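You operate a simulated robot arm through the tools that you are given. There is no shell and no other tool. Be economical: measure what you need, move in short steps, check, and stop when the job is done.

The job below is to be done with a simulated robot arm. You get a single attempt, and the scene is never put back.

Task
Change the worn gasket on the ferrule jig for the white gasket.
Fine: worn gasket into the rework bin, rub the smear off with the pad, put the pad back, clamp shut.

It is judged by the outcome, as a careful person would: the job done as asked, and still so three seconds after it is handed in. It fails if anything else is knocked over, pushed out of place, dropped, spilled or broken.

Robot
A 6-joint arm with a two-finger parallel gripper, fixed in place. Base frame: the origin is at the foot of the arm, x ahead of it, y to its left, z up; the work surface is at about z = 860. Units: mm, rad, N and s.
With the tool pointing down near the work surface it reaches from about 260 to 680 mm from the base axis. Its first joint turns from -1.152 to 1.152 rad. Payload 2.9 kg.
The TCP is the grasp point between the finger pads, 30 mm short of the fingertips. In the tool frame z runs along the fingers and y along their closing line. Largest opening 110 mm; finger width 20, thickness 10; the body of the gripper, 48 by 112 mm, starts 55 mm behind the TCP.
Orientation is told as [roll, pitch, yaw] about the base's x, y, z axes, in that order, counted from this pose: with the fingers straight down and closing along the base's y, the tool's x points along the base's -x, its y along +y and its z along -z.

Tools
- The arm moves only by the tool send_rows. Its argument "steps" is a list of rows, each a list of 7 numbers: the shift along the tool's x, y, z in m, then the turn, a rotation vector about the tool's x, y, z in rad, then the finger opening in m, from 0 to 0.11. In form: [[dx, dy, dz, ax, ay, az, gripper], ...]. A call has 1 to 8 rows; each row shifts and turns the commanded pose from where the row before left it, along the tool's axes as they then stand. Each row takes 0.2 s and may step no farther than 50 mm and 0.15 rad from the row before; otherwise, or with a gripper value out of range, the whole call is refused. Where a pose cannot be reached the arm comes as near as it can. A force on the tool above 40 N (or 10 N above the force at the start of the call, whichever is more), or a blocked arm, ends the call early, and 0.2 s more pass. The fingers move at their own pace (about 108 mm/s each) and stop on an object; they squeeze with about 29 N. The grip force told is the motor's: it shows also when the fingers shut on nothing. Time passes only in rows, and 0.2 s behind the last, so rows that do not move let the fingers close. The reply holds the time, the measured pose of the TCP, the force on the tool along the base axes, the opening and the grip force, in the units named above and with some noise, and new pictures: "views" is both (left out), scene, wrist or none.
- Cameras (640 x 400 px; columns grow to the right, rows downward): "scene" is fixed at [49, 416.7, 1427.3]; the picture's right is [-0.90, -0.44, 0.00], its down [-0.14, 0.28, -0.95] and it looks along [0.41, -0.85, -0.31] (base axes); focal length 333 px, centre (320, 200). "wrist" rides on the gripper at [72, 17, -103] in the tool frame; the picture's right is [-0.23, 0.97, 0.00], its down [-0.76, -0.18, -0.62] and it looks along [-0.61, -0.14, 0.78] (tool axes); focal length 222 px, centre (320, 200). There is no depth. A picture from a camera that has moved, and an enlarged one, comes with that camera's place and axes in the base frame and with its lens. The place of the scene camera against the robot may be out by one fixed shift of up to 25 mm in any direction.
- enlarge(camera, box): a new picture of the part [left, top, right, bottom] of that camera's present view, enlarged. The clock stands still meanwhile.
- hand_in(): hands the job in; it is judged then, once.

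Work in short steps. Places have to be worked out from the pictures, the camera data and where the tool is seen: move nearer, look again, correct. Check each grasp and each placing, and mend what went wrong. You have 120 turns and 170 pictures in all, those below and enlarged ones among them. Open the gripper and draw the arm clear of the work before you hand the job in, unless the task says otherwise; then end with one line.

The tools are called by a JSON object that holds its "method" and its "body". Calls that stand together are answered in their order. send_rows: Moves the arm, as the interface text tells. Its arguments: {"type":"object","properties":{"steps":{"type":"array","items":{"type":"array","items":{"type":"number"}}},"views":{"type":"string","enum":["both","scene","wrist","none"]}},"required":["steps"]} The other tools are called the same way: enlarge (camera, box) takes an enlarged picture of a part of a camera's view; hand_in () hands the job in.

At the start:

```text
clock: 0.0
eef_pos: [266.4, -282.4, 1289.7]
ee_rot: [0.0, 0.0, 0.001]
contact_force: [0.5, -0.4, 0.1]
width: 110.0
finger_force: 0.1
```

scene: 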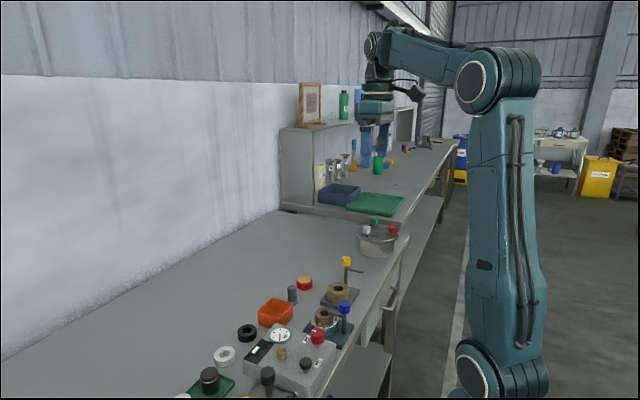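
wrist: 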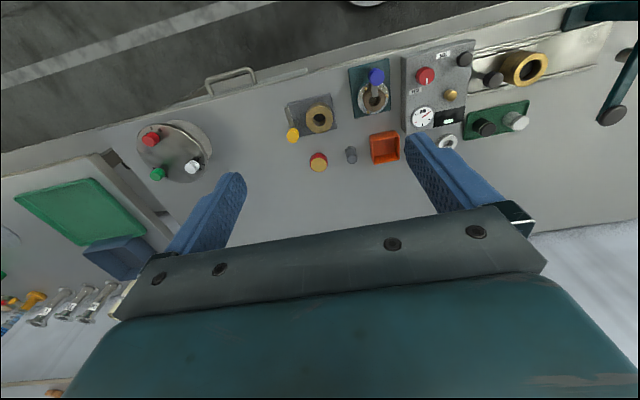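

I start by looking closer at the work area in both views.

{"method": "enlarge", "body": {"camera": "scene", "box": [170, 240, 430, 400]}}

{"method": "enlarge", "body": {"camera": "wrist", "box": [260, 30, 560, 200]}}

```text
2.46 times, centred on (300, 320) of scene
camera zoom: at [49.0, 416.7, 1427.3], right [-0.9, -0.44, 0.0], down [-0.14, 0.28, -0.95], along [0.41, -0.85, -0.31], focal length 820 px, centre (369, -95)
```

zoom: 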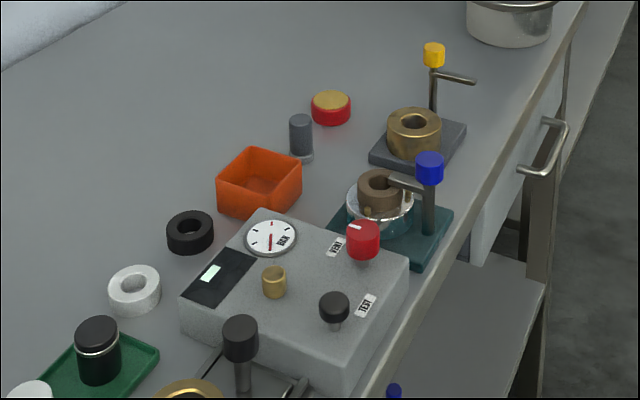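

```text
2.13 times, centred on (410, 115) of wrist
camera zoom: at [194.3, -266.0, 1393.6], right [0.23, 0.97, 0.0], down [0.76, -0.18, 0.62], along [0.61, -0.14, -0.78], focal length 474 px, centre (128, 381)
```

zoom: 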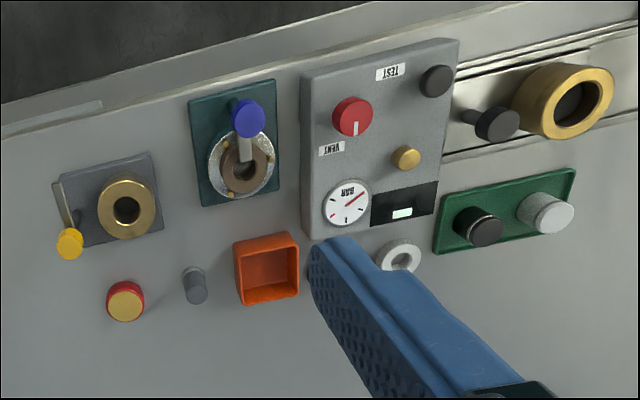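

The worn (brown) gasket seems to sit on the teal jig with the blue clamp, near (350,-180). I move lower and above it to see details.

{"method": "send_rows", "body": {"steps": [[0, 0.022, 0.035, 0, 0, 0, 0.11], [0, 0.022, 0.035, 0, 0, 0, 0.11], [0, 0.022, 0.035, 0, 0, 0, 0.11], [0, 0.022, 0.035, 0, 0, 0, 0.11], [0, 0.022, 0.035, 0, 0, 0, 0.11], [0, 0.022, 0.035, 0, 0, 0, 0.11]]}}

```text
clock: 1.4
eef_pos: [265.1, -150.6, 1078.8]
ee_rot: [0.0, 0.001, 0.001]
contact_force: [0.4, -0.2, -0.5]
width: 110.0
finger_force: 0.0
camera wrist: at [193.7, -133.5, 1182.8], right [0.23, 0.97, 0.0], down [0.76, -0.18, 0.62], along [0.61, -0.14, -0.78], focal length 222 px, centre (320, 200)
```

scene: 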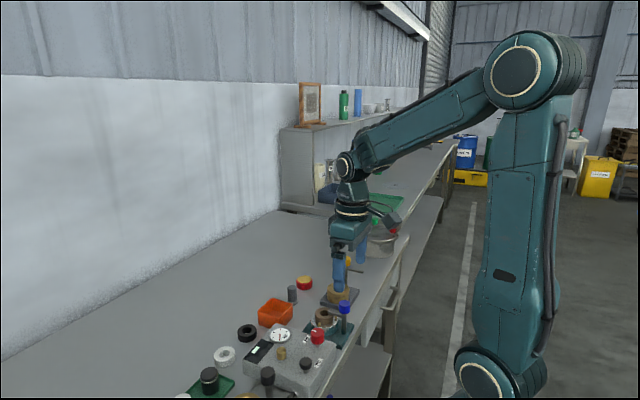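
wrist: 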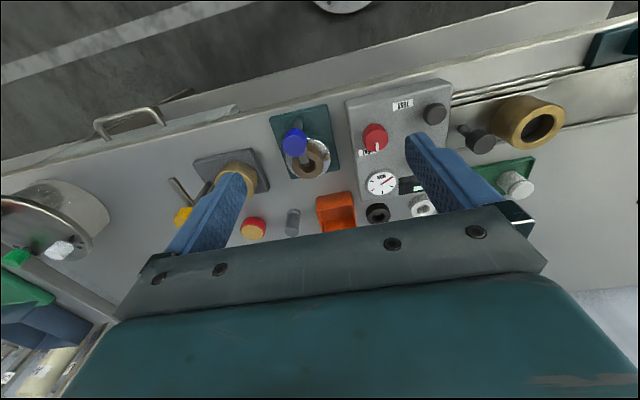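

{"method": "enlarge", "body": {"camera": "wrist", "box": [250, 90, 410, 190]}}

{"method": "enlarge", "body": {"camera": "wrist", "box": [160, 150, 448, 330]}}

{"method": "enlarge", "body": {"camera": "scene", "box": [265, 260, 377, 330]}}

{"method": "enlarge", "body": {"camera": "scene", "box": [280, 290, 376, 350]}}

```text
4.00 times, centred on (330, 140) of wrist
camera zoom: at [193.7, -133.5, 1182.8], right [0.23, 0.97, 0.0], down [0.76, -0.18, 0.62], along [0.61, -0.14, -0.78], focal length 888 px, centre (280, 440)
```

zoom: 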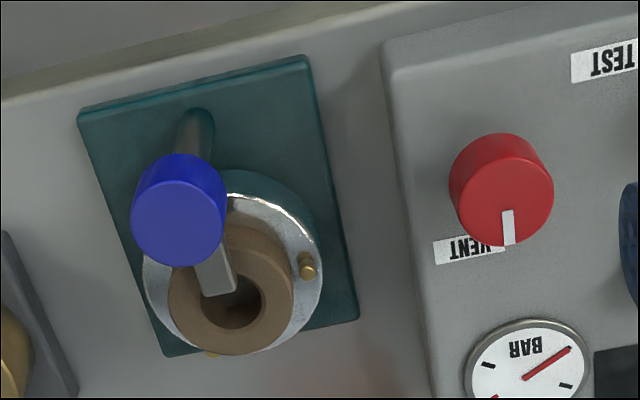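

```text
2.22 times, centred on (304, 240) of wrist
camera zoom: at [193.7, -133.5, 1182.8], right [0.23, 0.97, 0.0], down [0.76, -0.18, 0.62], along [0.61, -0.14, -0.78], focal length 494 px, centre (356, 111)
```

zoom: 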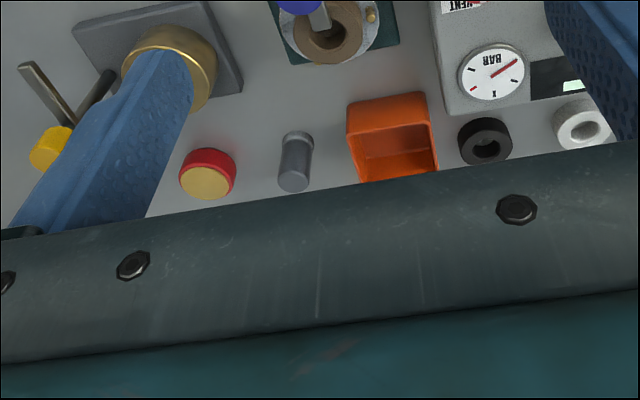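

```text
5.71 times, centred on (321, 295) of scene
camera zoom: at [49.1, 416.7, 1427.3], right [-0.9, -0.44, 0.0], down [-0.14, 0.28, -0.95], along [0.41, -0.85, -0.31], focal length 1904 px, centre (314, -343)
```

zoom: 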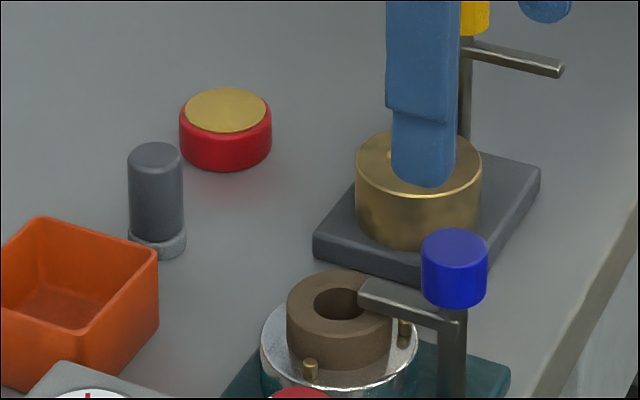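

```text
6.67 times, centred on (328, 320) of scene
camera zoom: at [49.1, 416.7, 1427.3], right [-0.9, -0.44, 0.0], down [-0.14, 0.28, -0.95], along [0.41, -0.85, -0.31], focal length 2222 px, centre (267, -600)
```

zoom: 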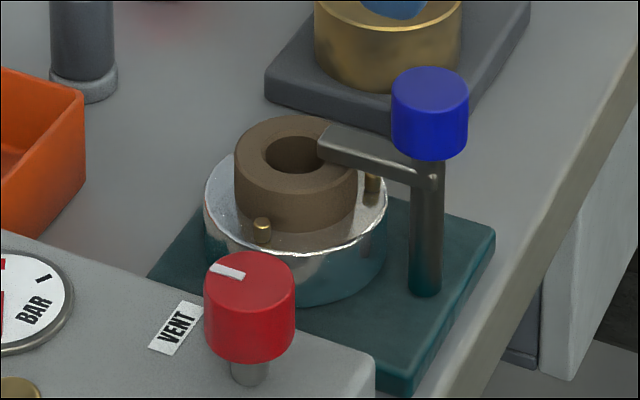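

The clamp (blue knob on a vertical post, bar over the gasket) swings about its post. I check the other bins and the small gray pad-like item for identity.

{"method": "enlarge", "body": {"camera": "scene", "box": [280, 150, 440, 250]}}

{"method": "enlarge", "body": {"camera": "scene", "box": [190, 300, 350, 400]}}

{"method": "enlarge", "body": {"camera": "scene", "box": [250, 270, 330, 320]}}

```text
4.00 times, centred on (360, 200) of scene
camera zoom: at [49.1, 416.7, 1427.3], right [-0.9, -0.44, 0.0], down [-0.14, 0.28, -0.95], along [0.41, -0.85, -0.31], focal length 1333 px, centre (160, 200)
```

zoom: 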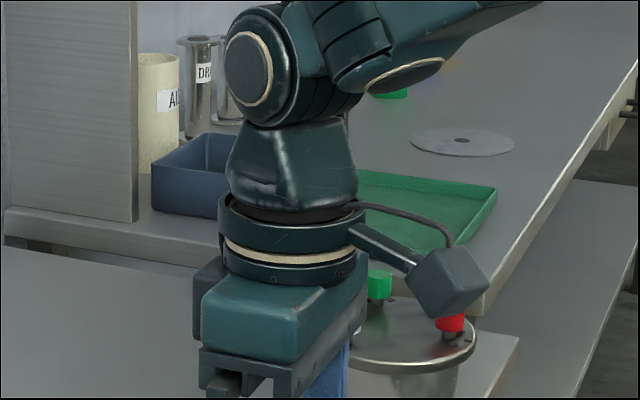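

```text
4.00 times, centred on (270, 350) of scene
camera zoom: at [49.1, 416.7, 1427.3], right [-0.9, -0.44, 0.0], down [-0.14, 0.28, -0.95], along [0.41, -0.85, -0.31], focal length 1333 px, centre (520, -400)
```

zoom: 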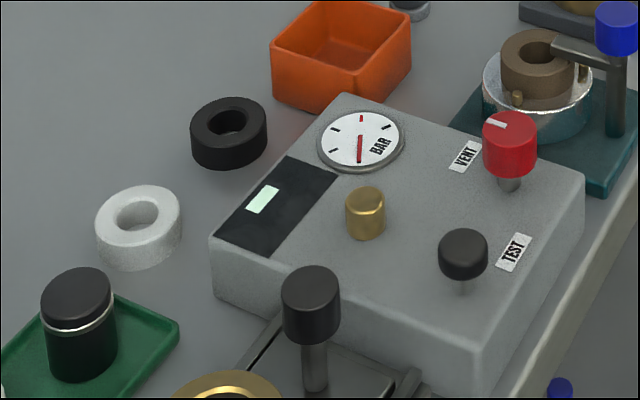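

```text
8.00 times, centred on (290, 295) of scene
camera zoom: at [49.1, 416.7, 1427.3], right [-0.9, -0.44, 0.0], down [-0.14, 0.28, -0.95], along [0.41, -0.85, -0.31], focal length 2666 px, centre (560, -560)
```

zoom: 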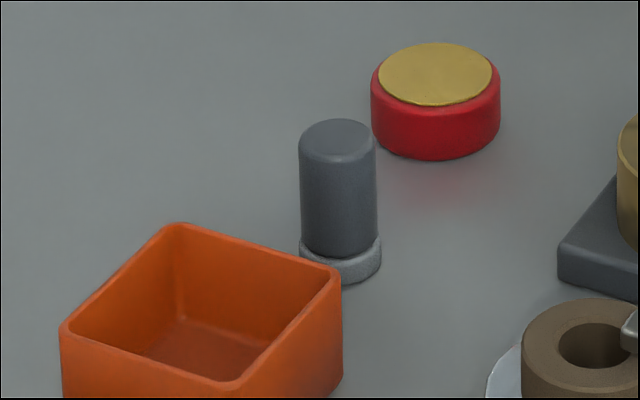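

The pad looks to be the gray stick with felt foot, and the orange box the bin. The blue knob I place at about (295,-186), top z≈942; moving above it with a narrower opening.

{"method": "send_rows", "body": {"steps": [[-0.015, -0.018, 0.02, 0, 0, 0, 0.06], [-0.015, -0.018, 0.025, 0, 0, 0, 0.06], [0, 0, 0.025, 0, 0, 0, 0.06]]}}

```text
clock: 2.2
eef_pos: [295.7, -186.4, 1009.0]
ee_rot: [-0.001, 0.0, 0.0]
contact_force: [-0.9, -0.1, 0.7]
width: 60.0
finger_force: 0.1
camera wrist: at [224.6, -170.1, 1113.3], right [0.23, 0.97, 0.0], down [0.76, -0.18, 0.62], along [0.61, -0.14, -0.78], focal length 222 px, centre (320, 200)
```

scene: 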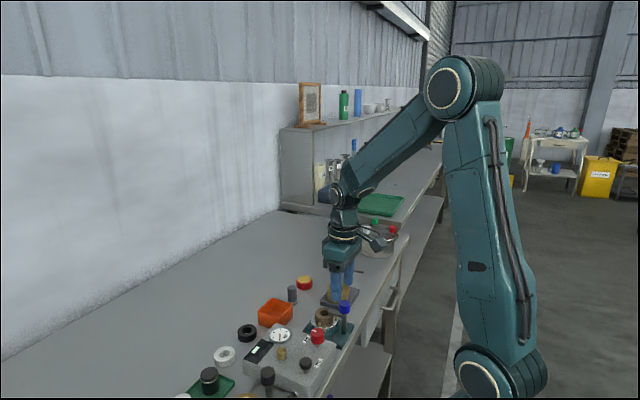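
wrist: 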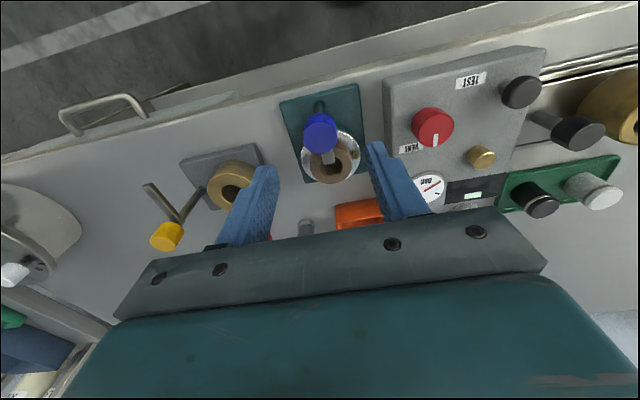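

{"method": "enlarge", "body": {"camera": "wrist", "box": [256, 80, 416, 180]}}

```text
4.00 times, centred on (336, 130) of wrist
camera zoom: at [224.6, -170.1, 1113.3], right [0.23, 0.97, 0.0], down [0.76, -0.18, 0.62], along [0.61, -0.14, -0.78], focal length 888 px, centre (256, 480)
```

zoom: 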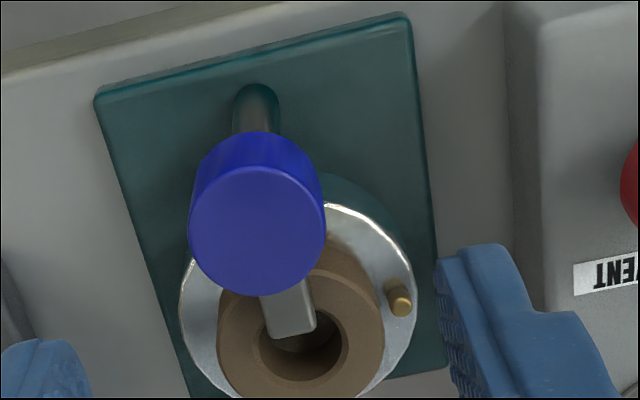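

Centred on the knob. Descending so the tips straddle it, then closing.

{"method": "send_rows", "body": {"steps": [[0.0015, 0, 0.035, 0, 0, 0, 0.06], [0, 0, 0.033, 0, 0, 0, 0.06], [0, 0, 0, 0, 0, 0, 0.02], [0, 0, 0, 0, 0, 0, 0.02]]}}

```text
clock: 3.2
eef_pos: [296.1, -185.3, 942.8]
ee_rot: [0.003, 0.0, 0.004]
contact_force: [-0.5, 18.5, 0.5]
width: 25.7
finger_force: 44.8
camera wrist: at [223.5, -169.3, 1045.7], right [0.22, 0.97, 0.0], down [0.76, -0.18, 0.62], along [0.61, -0.14, -0.78], focal length 222 px, centre (320, 200)
```

scene: 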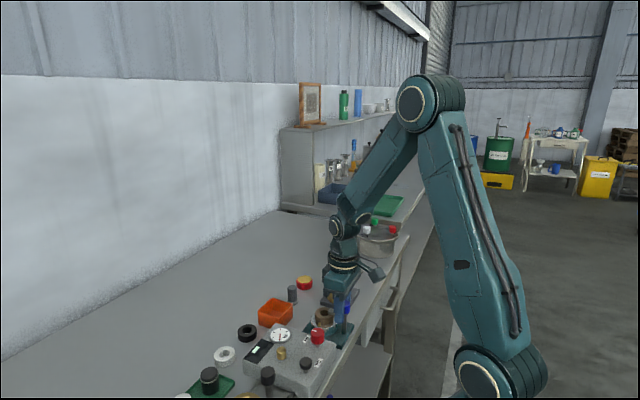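
wrist: 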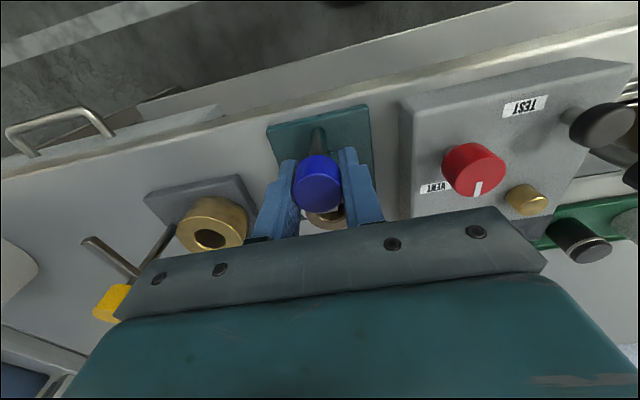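

Gripped (25.7 mm). A side force of 18 N in +y shows I'm slightly off; I ease the command 1 mm in +y.

{"method": "send_rows", "body": {"steps": [[0, 0.001, 0, 0, 0, 0, 0.02]], "views": "none"}}

```text
clock: 3.6
eef_pos: [295.1, -185.3, 941.6]
ee_rot: [0.001, 0.001, 0.002]
contact_force: [1.7, 15.5, 3.6]
width: 25.7
finger_force: 44.8
```

{"method": "send_rows", "body": {"steps": [[0, 0.003, 0, 0, 0, 0, 0.02]], "views": "none"}}

```text
clock: 4.0
eef_pos: [295.8, -185.1, 941.0]
ee_rot: [-0.005, 0.001, -0.004]
contact_force: [1.6, -5.5, -0.7]
width: 25.5
finger_force: 45.1
```

Balanced. Now a small test twist, counter-clockwise seen from above.

{"method": "send_rows", "body": {"steps": [[0, -0.001, 0, 0, 0, -0.1, 0.02], [0, 0, 0, 0, 0, -0.1, 0.02], [0, 0, 0, 0, 0, -0.1, 0.02]]}}

```text
clock: 4.8
eef_pos: [294.8, -184.3, 942.8]
ee_rot: [0.0, 0.001, 0.304]
contact_force: [0.5, 3.4, 1.5]
width: 25.0
finger_force: 44.9
camera wrist: at [221.3, -189.6, 1045.5], right [-0.07, 1.0, 0.0], down [0.78, 0.06, 0.62], along [0.62, 0.04, -0.78], focal length 222 px, centre (320, 200)
```

scene: 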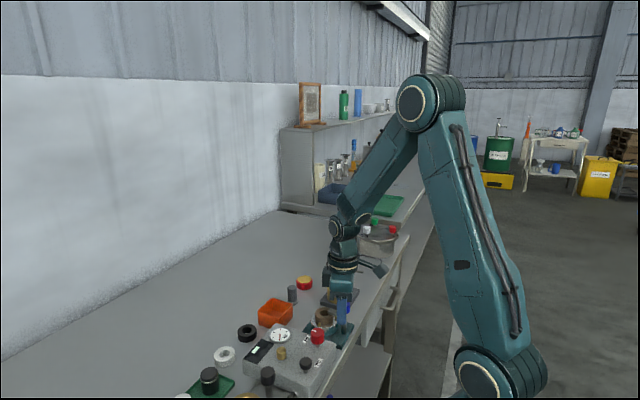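
wrist: 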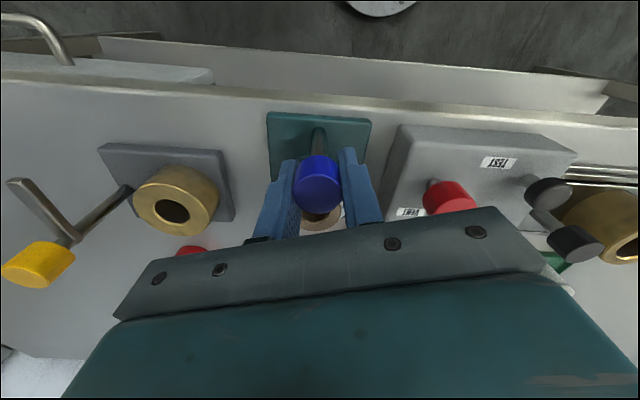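

{"method": "enlarge", "body": {"camera": "scene", "box": [296, 290, 376, 340]}}

{"method": "enlarge", "body": {"camera": "wrist", "box": [250, 100, 410, 200]}}

```text
8.00 times, centred on (336, 315) of scene
camera zoom: at [49.0, 416.8, 1427.3], right [-0.9, -0.44, 0.0], down [-0.14, 0.28, -0.95], along [0.41, -0.85, -0.31], focal length 2666 px, centre (192, -720)
```

zoom: 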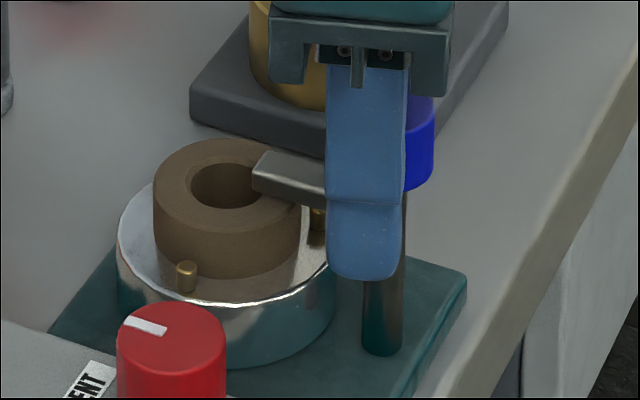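

```text
4.00 times, centred on (330, 150) of wrist
camera zoom: at [221.3, -189.6, 1045.5], right [-0.07, 1.0, 0.0], down [0.78, 0.06, 0.62], along [0.62, 0.04, -0.78], focal length 888 px, centre (280, 400)
```

zoom: 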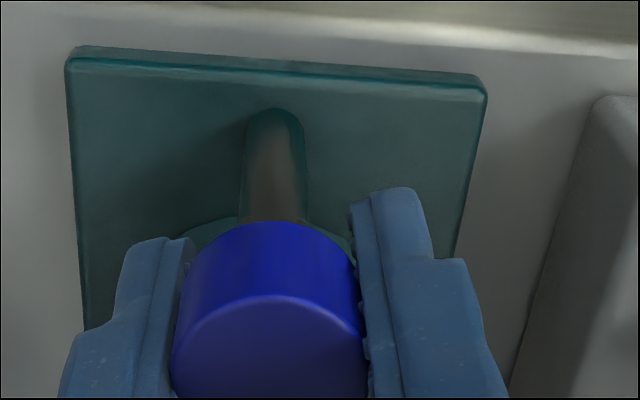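

The bar did not turn (tip still at scene px 328,311), so the pads slipped: this direction is against a stop. I'll try the other way.

{"method": "send_rows", "body": {"steps": [[0, 0, 0, 0, 0, 0.15, 0.02], [0, 0, 0, 0, 0, 0.15, 0.02], [0, 0, 0, 0, 0, 0.12, 0.02], [0, 0, 0, 0, 0, 0.12, 0.02]], "views": "none"}}

{"method": "enlarge", "body": {"camera": "scene", "box": [296, 290, 376, 340]}}

```text
clock: 5.8
eef_pos: [294.7, -186.3, 942.7]
ee_rot: [-0.006, -0.004, -0.246]
contact_force: [6.0, -23.1, -3.1]
width: 24.9
finger_force: 44.7
```

```text
8.00 times, centred on (336, 315) of scene
camera zoom: at [49.3, 416.1, 1427.5], right [-0.9, -0.44, 0.0], down [-0.14, 0.28, -0.95], along [0.41, -0.85, -0.31], focal length 2666 px, centre (192, -720)
```

zoom: 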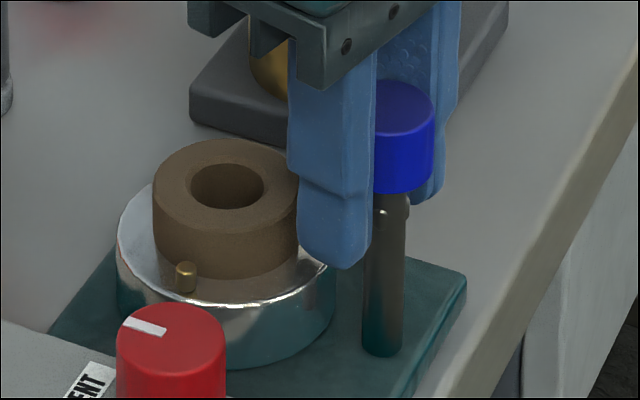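

The bar now swings: clockwise opens. I ease the side load and continue turning.

{"method": "send_rows", "body": {"steps": [[0, -0.003, 0, 0, 0, 0.12, 0.02], [0, 0, 0, 0, 0, 0.15, 0.02], [0, 0, 0, 0, 0, 0.15, 0.02], [0, 0, 0, 0, 0, 0.15, 0.02]], "views": "none"}}

{"method": "enlarge", "body": {"camera": "scene", "box": [296, 290, 376, 340]}}

```text
clock: 6.8
eef_pos: [293.2, -187.3, 941.0]
ee_rot: [0.0, -0.003, -0.816]
contact_force: [4.8, -27.7, -9.9]
width: 25.1
finger_force: 45.3
```

```text
8.00 times, centred on (336, 315) of scene
camera zoom: at [49.3, 415.9, 1427.6], right [-0.9, -0.44, 0.0], down [-0.14, 0.28, -0.95], along [0.41, -0.85, -0.31], focal length 2666 px, centre (192, -720)
```

zoom: 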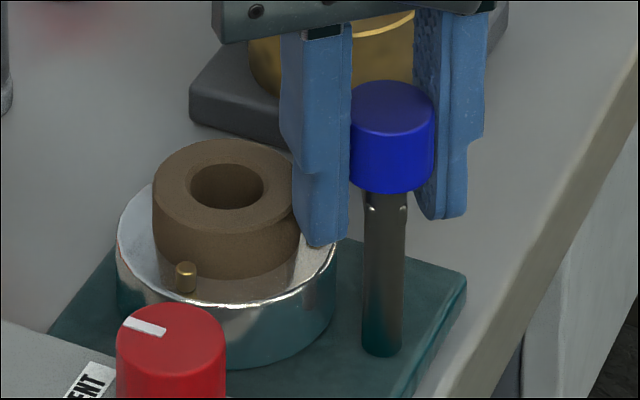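

The bar is clearly swinging away. I release, rise a little and recentre before the rest of the turn, so the fingertip stays above the gasket.

{"method": "send_rows", "body": {"steps": [[0, 0, 0, 0, 0, 0, 0.04], [0, 0, -0.007, 0, 0, 0, 0.04], [0, 0, 0, 0, 0, 0, 0.04]]}}

```text
clock: 7.6
eef_pos: [293.0, -187.7, 946.8]
ee_rot: [0.0, 0.0, -0.81]
contact_force: [0.7, -0.5, 0.0]
width: 40.0
finger_force: 0.1
camera wrist: at [256.5, -122.6, 1052.4], right [0.86, 0.51, 0.0], down [0.4, -0.67, 0.62], along [0.32, -0.54, -0.78], focal length 222 px, centre (320, 200)
```

scene: 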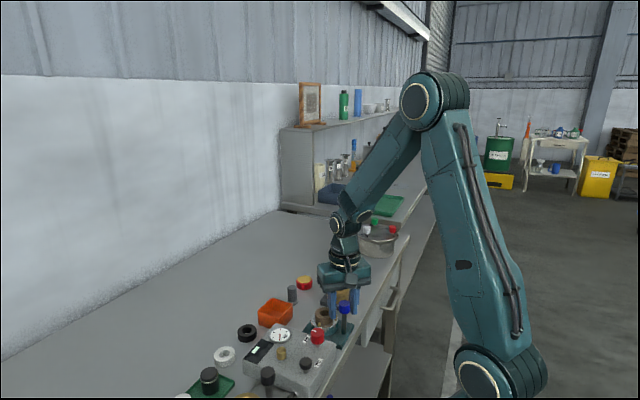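
wrist: 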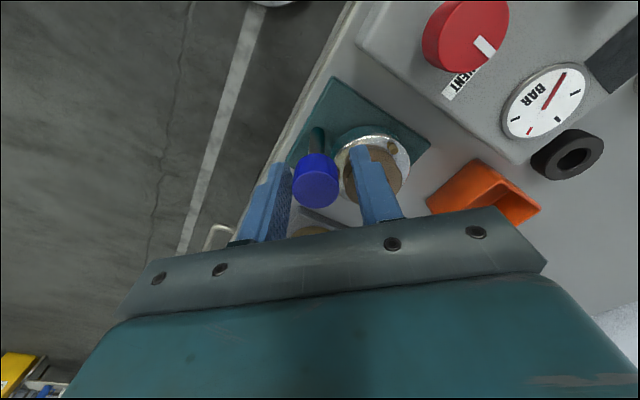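

{"method": "enlarge", "body": {"camera": "wrist", "box": [250, 110, 442, 230]}}

```text
3.33 times, centred on (346, 170) of wrist
camera zoom: at [256.5, -122.6, 1052.4], right [0.86, 0.51, 0.0], down [0.4, -0.67, 0.62], along [0.32, -0.54, -0.78], focal length 740 px, centre (233, 300)
```

zoom: 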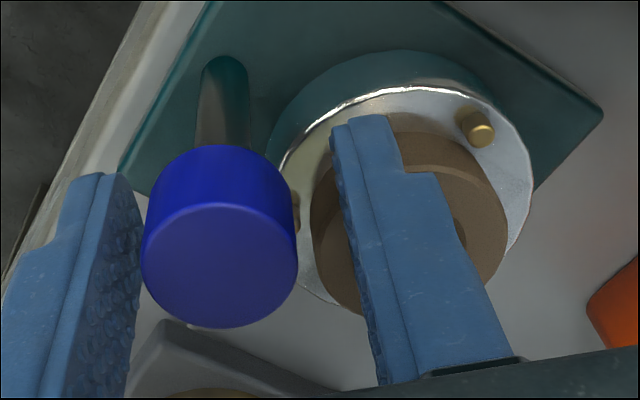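

Triangulating from three views, the knob is really at (291.5,-185), top z≈953. I recentre, regrip higher and turn on.

{"method": "send_rows", "body": {"steps": [[0.0028, 0.0006, -0.009, 0, 0, 0, 0.04], [0, 0, 0, 0, 0, 0, 0.02], [0, 0, 0, 0, 0, 0, 0.02], [0, 0, 0, 0, 0, 0.15, 0.02], [0, 0, 0, 0, 0, 0.15, 0.02], [0, 0, 0, 0, 0, 0.15, 0.02], [0, 0, 0, 0, 0, 0.15, 0.02]]}}

{"method": "enlarge", "body": {"camera": "scene", "box": [296, 290, 376, 340]}}

```text
clock: 9.2
eef_pos: [291.4, -184.7, 957.9]
ee_rot: [-0.003, 0.0, -1.415]
contact_force: [-14.4, -8.6, 0.8]
width: 28.0
finger_force: 7.9
camera wrist: at [297.5, -110.4, 1061.6], right [1.0, -0.07, 0.0], down [-0.05, -0.78, 0.62], along [-0.05, -0.62, -0.78], focal length 222 px, centre (320, 200)
```

scene: 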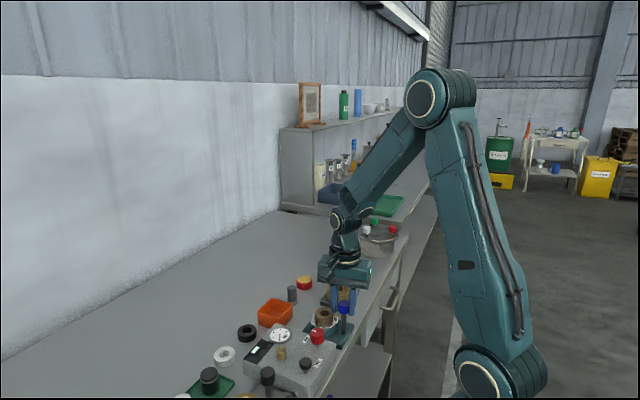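
wrist: 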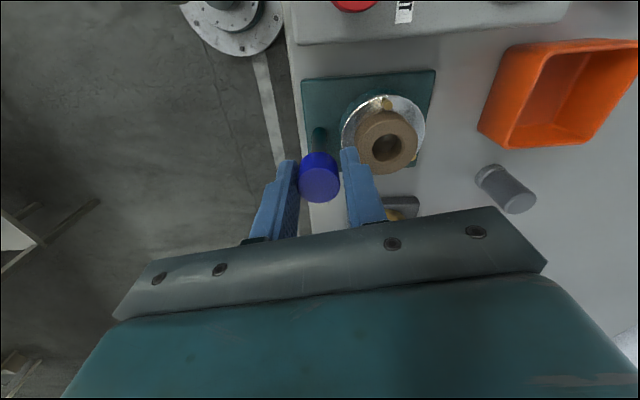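

```text
8.00 times, centred on (336, 315) of scene
camera zoom: at [48.6, 416.5, 1427.4], right [-0.9, -0.44, 0.0], down [-0.14, 0.28, -0.95], along [0.41, -0.85, -0.31], focal length 2666 px, centre (192, -720)
```

zoom: 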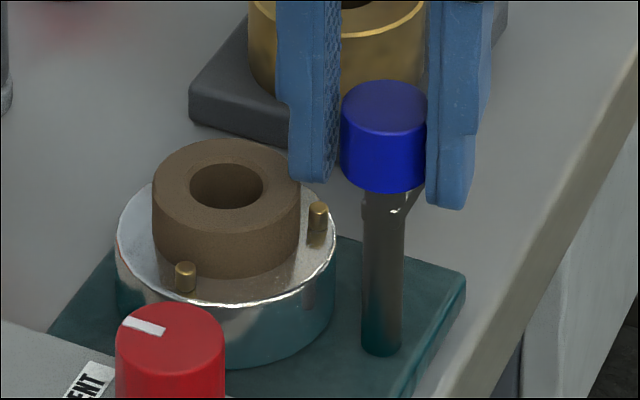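

{"method": "send_rows", "body": {"steps": [[0, 0, 0.004, 0, 0, 0, 0.015], [0, 0, 0, 0, 0, 0, 0.015], [0, 0, 0, 0, 0, 0.12, 0.015], [0, 0, 0, 0, 0, 0.12, 0.015]], "views": "none"}}

{"method": "enlarge", "body": {"camera": "scene", "box": [296, 290, 376, 340]}}

{"method": "enlarge", "body": {"camera": "wrist", "box": [250, 60, 442, 240]}}

```text
clock: 10.2
eef_pos: [290.7, -185.5, 953.2]
ee_rot: [-0.005, -0.001, -1.655]
contact_force: [-27.8, -8.4, -0.3]
width: 28.1
finger_force: 12.9
```

```text
8.00 times, centred on (336, 315) of scene
camera zoom: at [48.3, 416.5, 1427.4], right [-0.9, -0.44, 0.0], down [-0.14, 0.28, -0.95], along [0.41, -0.85, -0.31], focal length 2666 px, centre (192, -720)
```

zoom: 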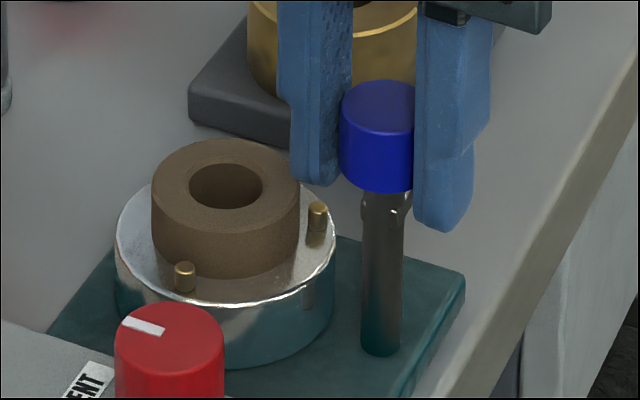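

```text
2.22 times, centred on (346, 150) of wrist
camera zoom: at [315.3, -114.2, 1057.1], right [0.95, -0.31, 0.0], down [-0.24, -0.74, 0.63], along [-0.2, -0.59, -0.78], focal length 494 px, centre (262, 311)
```

zoom: 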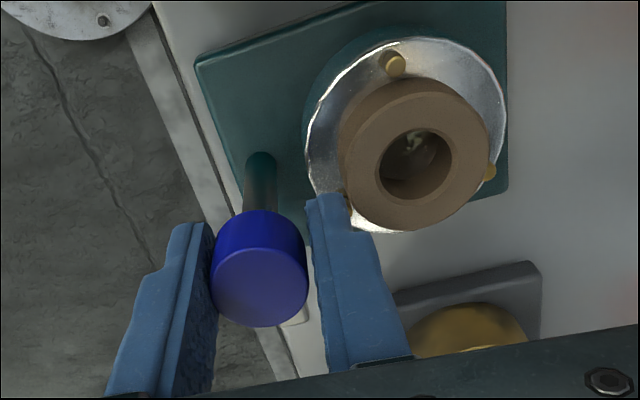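

The smear is visible through the gasket bore. The grip is lopsided (force −28 N in x), so I shift 4 mm in −x and turn further.

{"method": "send_rows", "body": {"steps": [[0, -0.004, 0, 0, 0, 0, 0.015], [0, 0, 0, 0, 0, 0, 0.015], [0, 0, 0, 0, 0, 0.12, 0.015], [0, 0, 0, 0, 0, 0.12, 0.015], [0, 0, 0, 0, 0, 0.12, 0.015]], "views": "none"}}

{"method": "enlarge", "body": {"camera": "scene", "box": [296, 290, 376, 340]}}

{"method": "enlarge", "body": {"camera": "wrist", "box": [250, 60, 442, 240]}}

```text
clock: 11.4
eef_pos: [290.6, -183.1, 955.4]
ee_rot: [0.004, 0.0, -2.011]
contact_force: [3.2, -0.3, 7.1]
width: 25.6
finger_force: 44.4
```

```text
8.00 times, centred on (336, 315) of scene
camera zoom: at [49.1, 416.8, 1427.3], right [-0.9, -0.44, 0.0], down [-0.14, 0.28, -0.95], along [0.41, -0.85, -0.31], focal length 2666 px, centre (192, -720)
```

zoom: 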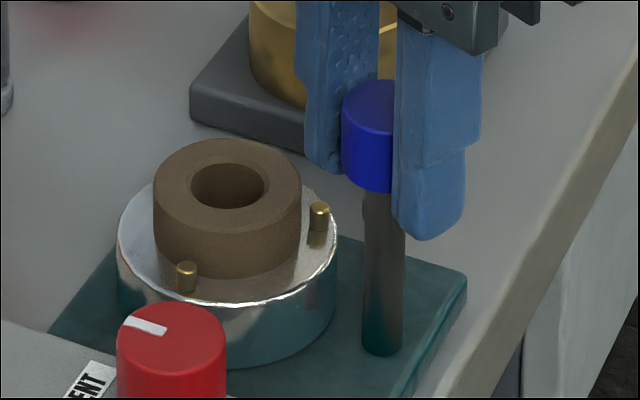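

```text
2.22 times, centred on (346, 150) of wrist
camera zoom: at [337.0, -125.9, 1058.5], right [0.78, -0.62, 0.01], down [-0.49, -0.61, 0.62], along [-0.38, -0.49, -0.78], focal length 494 px, centre (262, 311)
```

zoom: 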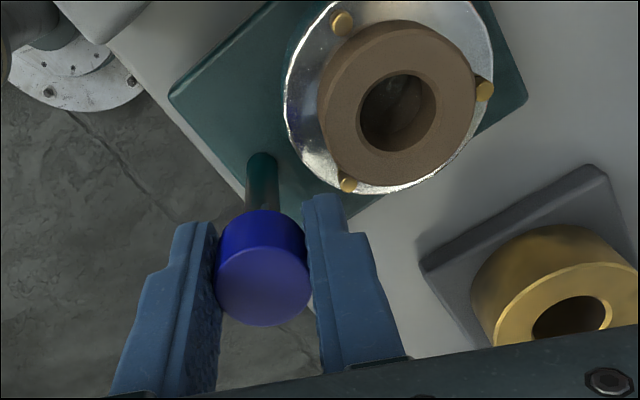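

Good grip now and it turned. I release, rise and unwind the wrist partway to check the bar.

{"method": "send_rows", "body": {"steps": [[0, 0, 0, 0, 0, 0, 0.05], [0, 0, -0.04, 0, 0, 0, 0.05], [0, 0, -0.04, 0, 0, -0.1, 0.05], [0, 0, 0, 0, 0, -0.15, 0.05], [0, 0, 0, 0, 0, -0.15, 0.05], [0, 0, 0, 0, 0, -0.15, 0.05], [0, 0, 0, 0, 0, -0.15, 0.05], [0, 0, 0, 0, 0, -0.15, 0.05]]}}

{"method": "enlarge", "body": {"camera": "scene", "box": [296, 290, 376, 340]}}

```text
clock: 13.2
eef_pos: [287.3, -184.1, 1033.5]
ee_rot: [0.0, -0.001, -1.159]
contact_force: [-0.7, -0.2, 0.7]
width: 50.1
finger_force: 0.1
camera wrist: at [275.4, -111.0, 1137.3], right [0.98, 0.18, 0.0], down [0.14, -0.77, 0.62], along [0.11, -0.61, -0.78], focal length 222 px, centre (320, 200)
```

scene: 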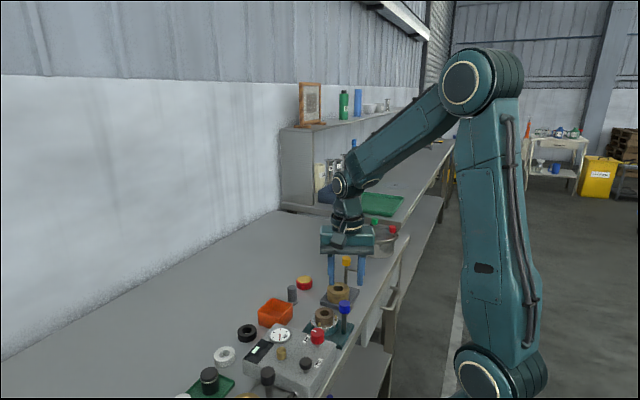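
wrist: 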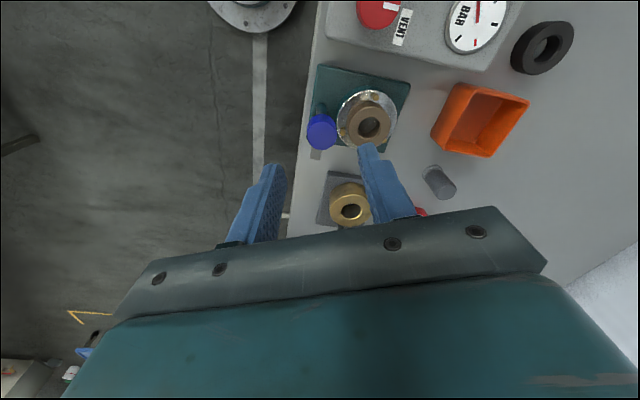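

```text
8.00 times, centred on (336, 315) of scene
camera zoom: at [49.0, 416.7, 1427.3], right [-0.9, -0.44, 0.0], down [-0.14, 0.28, -0.95], along [0.41, -0.85, -0.31], focal length 2666 px, centre (192, -720)
```

zoom: 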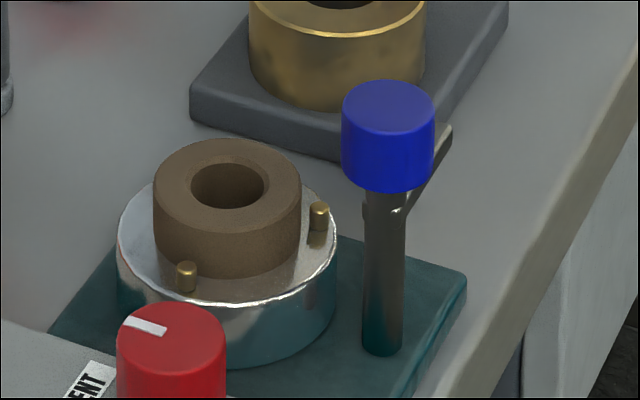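

The bar now points to −y, clear of the gasket. Unwinding the wrist to yaw 0.

{"method": "send_rows", "body": {"steps": [[0, 0, 0, 0, 0, -0.145, 0.06], [0, 0, 0, 0, 0, -0.145, 0.06], [0, 0, 0, 0, 0, -0.145, 0.06], [0, 0, 0, 0, 0, -0.145, 0.06], [0, 0, 0, 0, 0, -0.145, 0.06], [0, 0, 0, 0, 0, -0.145, 0.06], [0, 0, 0, 0, 0, -0.145, 0.06], [0, 0, 0, 0, 0, -0.145, 0.06]], "views": "none"}}

{"method": "send_rows", "body": {"steps": [[-0.02, 0, 0, 0, 0, 0, 0.06], [-0.02, 0, 0, 0, 0, 0, 0.06], [-0.01, 0.001, 0.01, 0, 0, 0, 0.06]], "views": "wrist"}}

{"method": "enlarge", "body": {"camera": "wrist", "box": [240, 80, 400, 180]}}

```text
clock: 15.0
eef_pos: [287.6, -182.8, 1033.3]
ee_rot: [-0.001, -0.002, 0.003]
contact_force: [-0.6, 1.0, -0.2]
width: 59.9
finger_force: 0.0
```

```text
clock: 15.8
eef_pos: [337.6, -184.1, 1025.1]
ee_rot: [0.001, 0.003, -0.001]
contact_force: [0.0, -0.4, -0.1]
width: 59.9
finger_force: 0.1
camera wrist: at [266.2, -167.0, 1129.4], right [0.23, 0.97, 0.0], down [0.76, -0.18, 0.62], along [0.61, -0.14, -0.78], focal length 222 px, centre (320, 200)
```

wrist: 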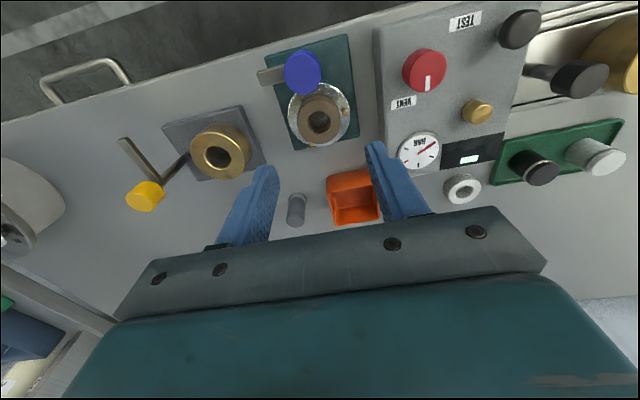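

```text
4.00 times, centred on (320, 130) of wrist
camera zoom: at [266.2, -167.0, 1129.4], right [0.23, 0.97, 0.0], down [0.76, -0.18, 0.62], along [0.61, -0.14, -0.78], focal length 888 px, centre (320, 480)
```

zoom: 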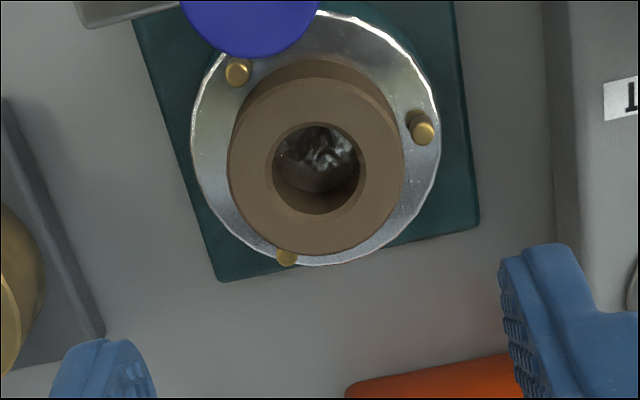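

Gasket centre ≈ (341,−185), top z≈910, Ø≈42; pins at about 90°, 212° and 332° around it. I yaw to +0.52 so the fingers fall between the pins, and lower partway.

{"method": "send_rows", "body": {"steps": [[-0.0035, -0.001, 0, 0, 0, -0.13, 0.064], [0, 0, 0, 0, 0, -0.13, 0.064], [0, 0, 0.02, 0, 0, -0.13, 0.064], [0, 0, 0.02, 0, 0, -0.13, 0.064]], "views": "wrist"}}

{"method": "enlarge", "body": {"camera": "wrist", "box": [240, 80, 400, 180]}}

```text
clock: 16.8
eef_pos: [343.1, -183.5, 984.2]
ee_rot: [-0.002, 0.0, 0.523]
contact_force: [0.2, 0.7, -0.6]
width: 64.3
finger_force: 0.0
camera wrist: at [271.8, -205.5, 1088.8], right [-0.29, 0.96, 0.0], down [0.75, 0.23, 0.62], along [0.6, 0.18, -0.78], focal length 222 px, centre (320, 200)
```

wrist: 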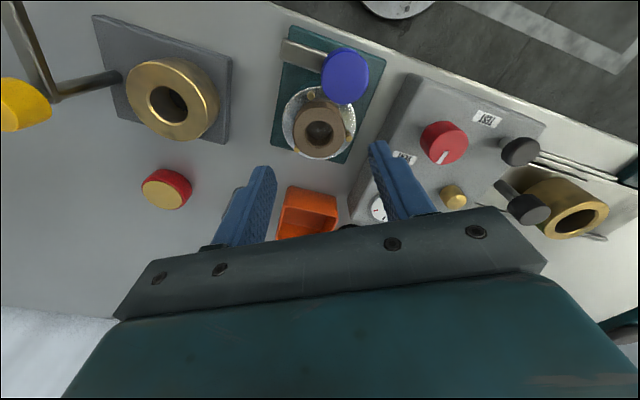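

```text
4.00 times, centred on (320, 130) of wrist
camera zoom: at [271.8, -205.5, 1088.8], right [-0.29, 0.96, 0.0], down [0.75, 0.23, 0.62], along [0.6, 0.18, -0.78], focal length 888 px, centre (320, 480)
```

zoom: 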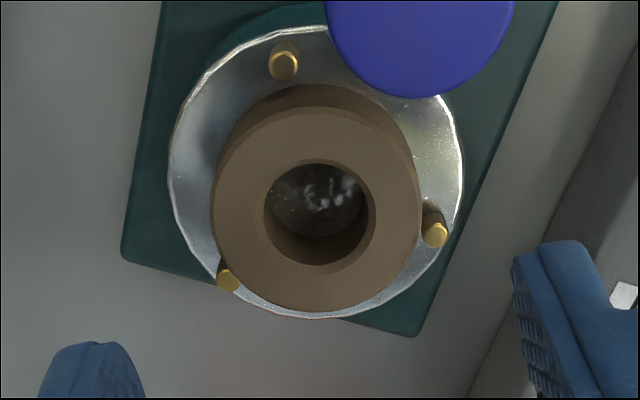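

Centre refined to (341,−185.4). Correcting, descending to TCP z≈930 and gripping.

{"method": "send_rows", "body": {"steps": [[0.0027, -0.0006, 0.018, 0, 0, 0, 0.064], [0, 0, 0.018, 0, 0, 0, 0.064], [0, 0, 0.018, 0, 0, 0, 0.064], [0, 0, 0, 0, 0, 0, 0.03], [0, 0, 0, 0, 0, 0, 0.03]]}}

{"method": "enlarge", "body": {"camera": "scene", "box": [296, 290, 376, 340]}}

```text
clock: 18.0
eef_pos: [339.0, -184.9, 929.3]
ee_rot: [0.001, 0.0, 0.52]
contact_force: [0.5, -0.8, 0.3]
width: 41.8
finger_force: 28.4
camera wrist: at [269.2, -206.3, 1033.7], right [-0.29, 0.96, 0.0], down [0.75, 0.22, 0.62], along [0.6, 0.18, -0.78], focal length 222 px, centre (320, 200)
```

scene: 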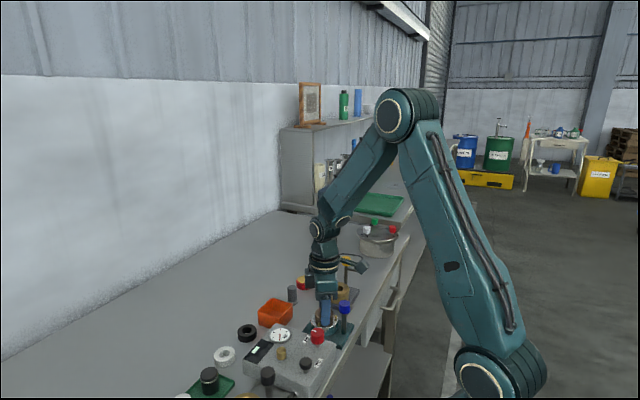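
wrist: 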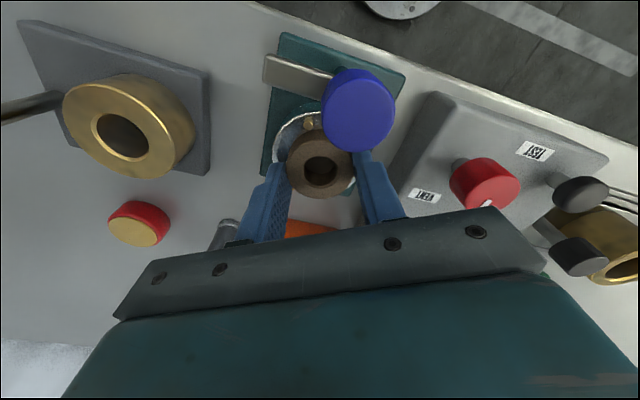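

```text
8.00 times, centred on (336, 315) of scene
camera zoom: at [49.0, 416.7, 1427.3], right [-0.9, -0.44, 0.0], down [-0.14, 0.28, -0.95], along [0.41, -0.85, -0.31], focal length 2666 px, centre (192, -720)
```

zoom: 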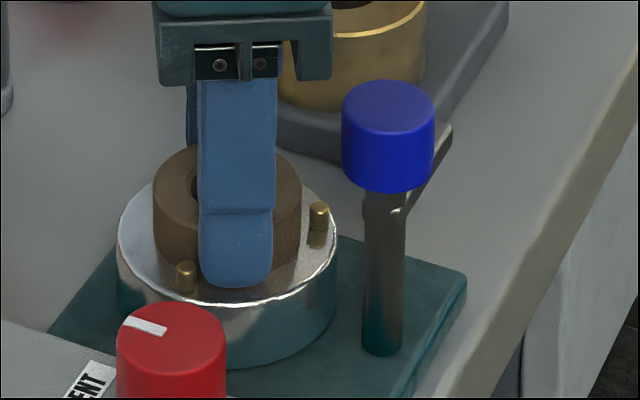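

Held at 41.8 mm between the pins. Lifting straight up.

{"method": "send_rows", "body": {"steps": [[0, 0, -0.01, 0, 0, 0, 0.03], [0, 0, -0.03, 0, 0, 0, 0.03], [0, 0, -0.04, 0, 0, 0, 0.03]]}}

{"method": "enlarge", "body": {"camera": "wrist", "box": [230, 70, 422, 190]}}

{"method": "enlarge", "body": {"camera": "scene", "box": [256, 270, 376, 345]}}

```text
clock: 18.8
eef_pos: [339.0, -185.1, 1010.6]
ee_rot: [0.0, 0.0, 0.522]
contact_force: [0.1, -0.5, -0.8]
width: 41.7
finger_force: 28.8
camera wrist: at [268.3, -206.7, 1113.6], right [-0.29, 0.96, 0.0], down [0.75, 0.22, 0.62], along [0.6, 0.18, -0.78], focal length 222 px, centre (320, 200)
```

scene: 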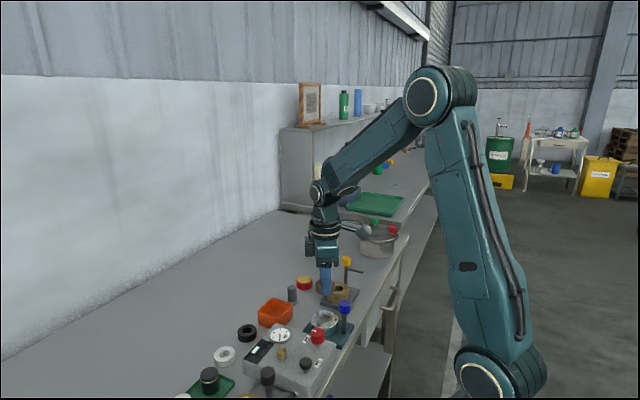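
wrist: 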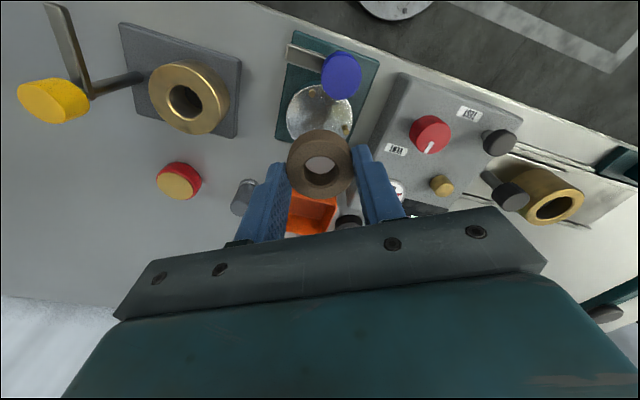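

```text
3.33 times, centred on (326, 130) of wrist
camera zoom: at [268.3, -206.7, 1113.6], right [-0.29, 0.96, 0.0], down [0.75, 0.22, 0.62], along [0.6, 0.18, -0.78], focal length 740 px, centre (300, 433)
```

zoom: 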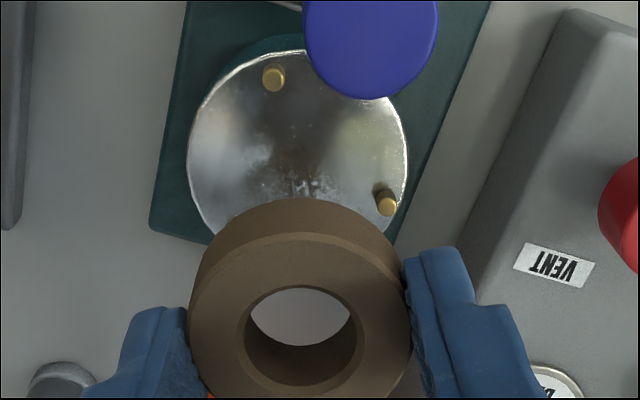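

```text
5.33 times, centred on (316, 308) of scene
camera zoom: at [49.1, 416.7, 1427.3], right [-0.9, -0.44, 0.0], down [-0.14, 0.28, -0.95], along [0.41, -0.85, -0.31], focal length 1778 px, centre (341, -373)
```

zoom: 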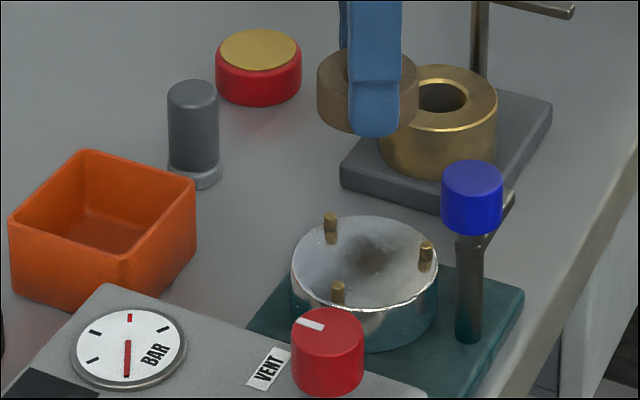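

The seat is bare, a dark smear lies in its middle. The bin centre I judge at (462,−165), rim z≈893; carrying the worn gasket over it, turned to the bin's diagonal.

{"method": "send_rows", "body": {"steps": [[-0.039, -0.015, 0, 0, 0, 0, 0.03], [-0.039, -0.015, 0, 0, 0, 0, 0.03], [-0.039, -0.014, 0, 0, 0, 0, 0.03], [0, 0, 0, 0, 0, -0.13, 0.03], [0, 0, 0, 0, 0, -0.13, 0.03]]}}

{"method": "enlarge", "body": {"camera": "wrist", "box": [230, 70, 422, 190]}}

```text
clock: 20.0
eef_pos: [462.3, -165.6, 1009.0]
ee_rot: [0.002, 0.001, 0.782]
contact_force: [0.6, -0.2, -0.6]
width: 41.6
finger_force: 29.7
camera wrist: at [400.9, -205.0, 1113.4], right [-0.52, 0.85, 0.0], down [0.67, 0.41, 0.62], along [0.53, 0.33, -0.78], focal length 222 px, centre (320, 200)
```

scene: 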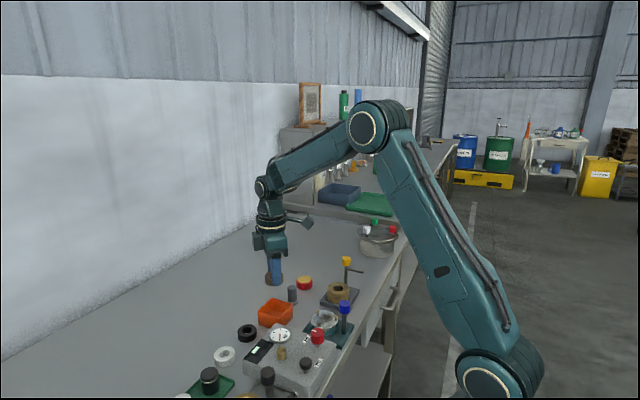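
wrist: 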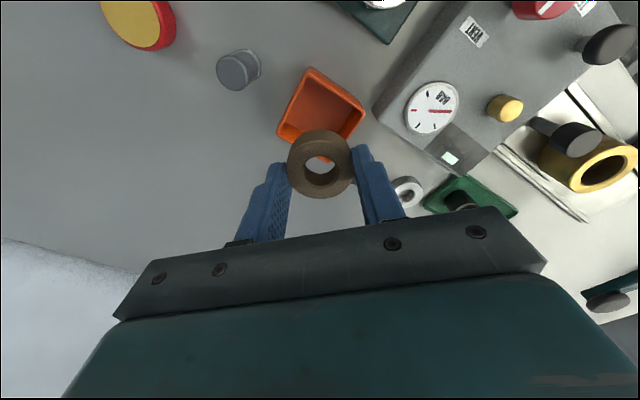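

```text
3.33 times, centred on (326, 130) of wrist
camera zoom: at [400.9, -205.0, 1113.4], right [-0.52, 0.85, 0.0], down [0.67, 0.41, 0.62], along [0.53, 0.33, -0.78], focal length 740 px, centre (300, 433)
```

zoom: 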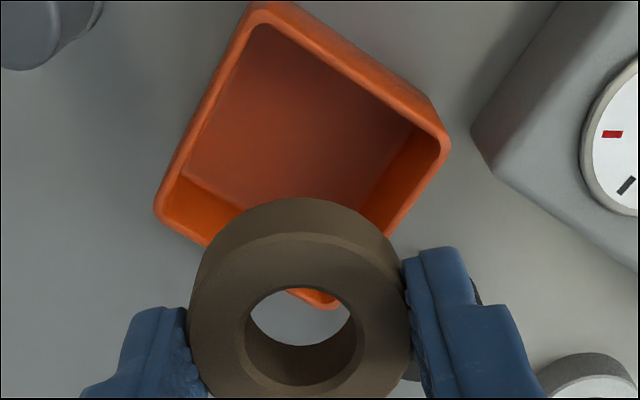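

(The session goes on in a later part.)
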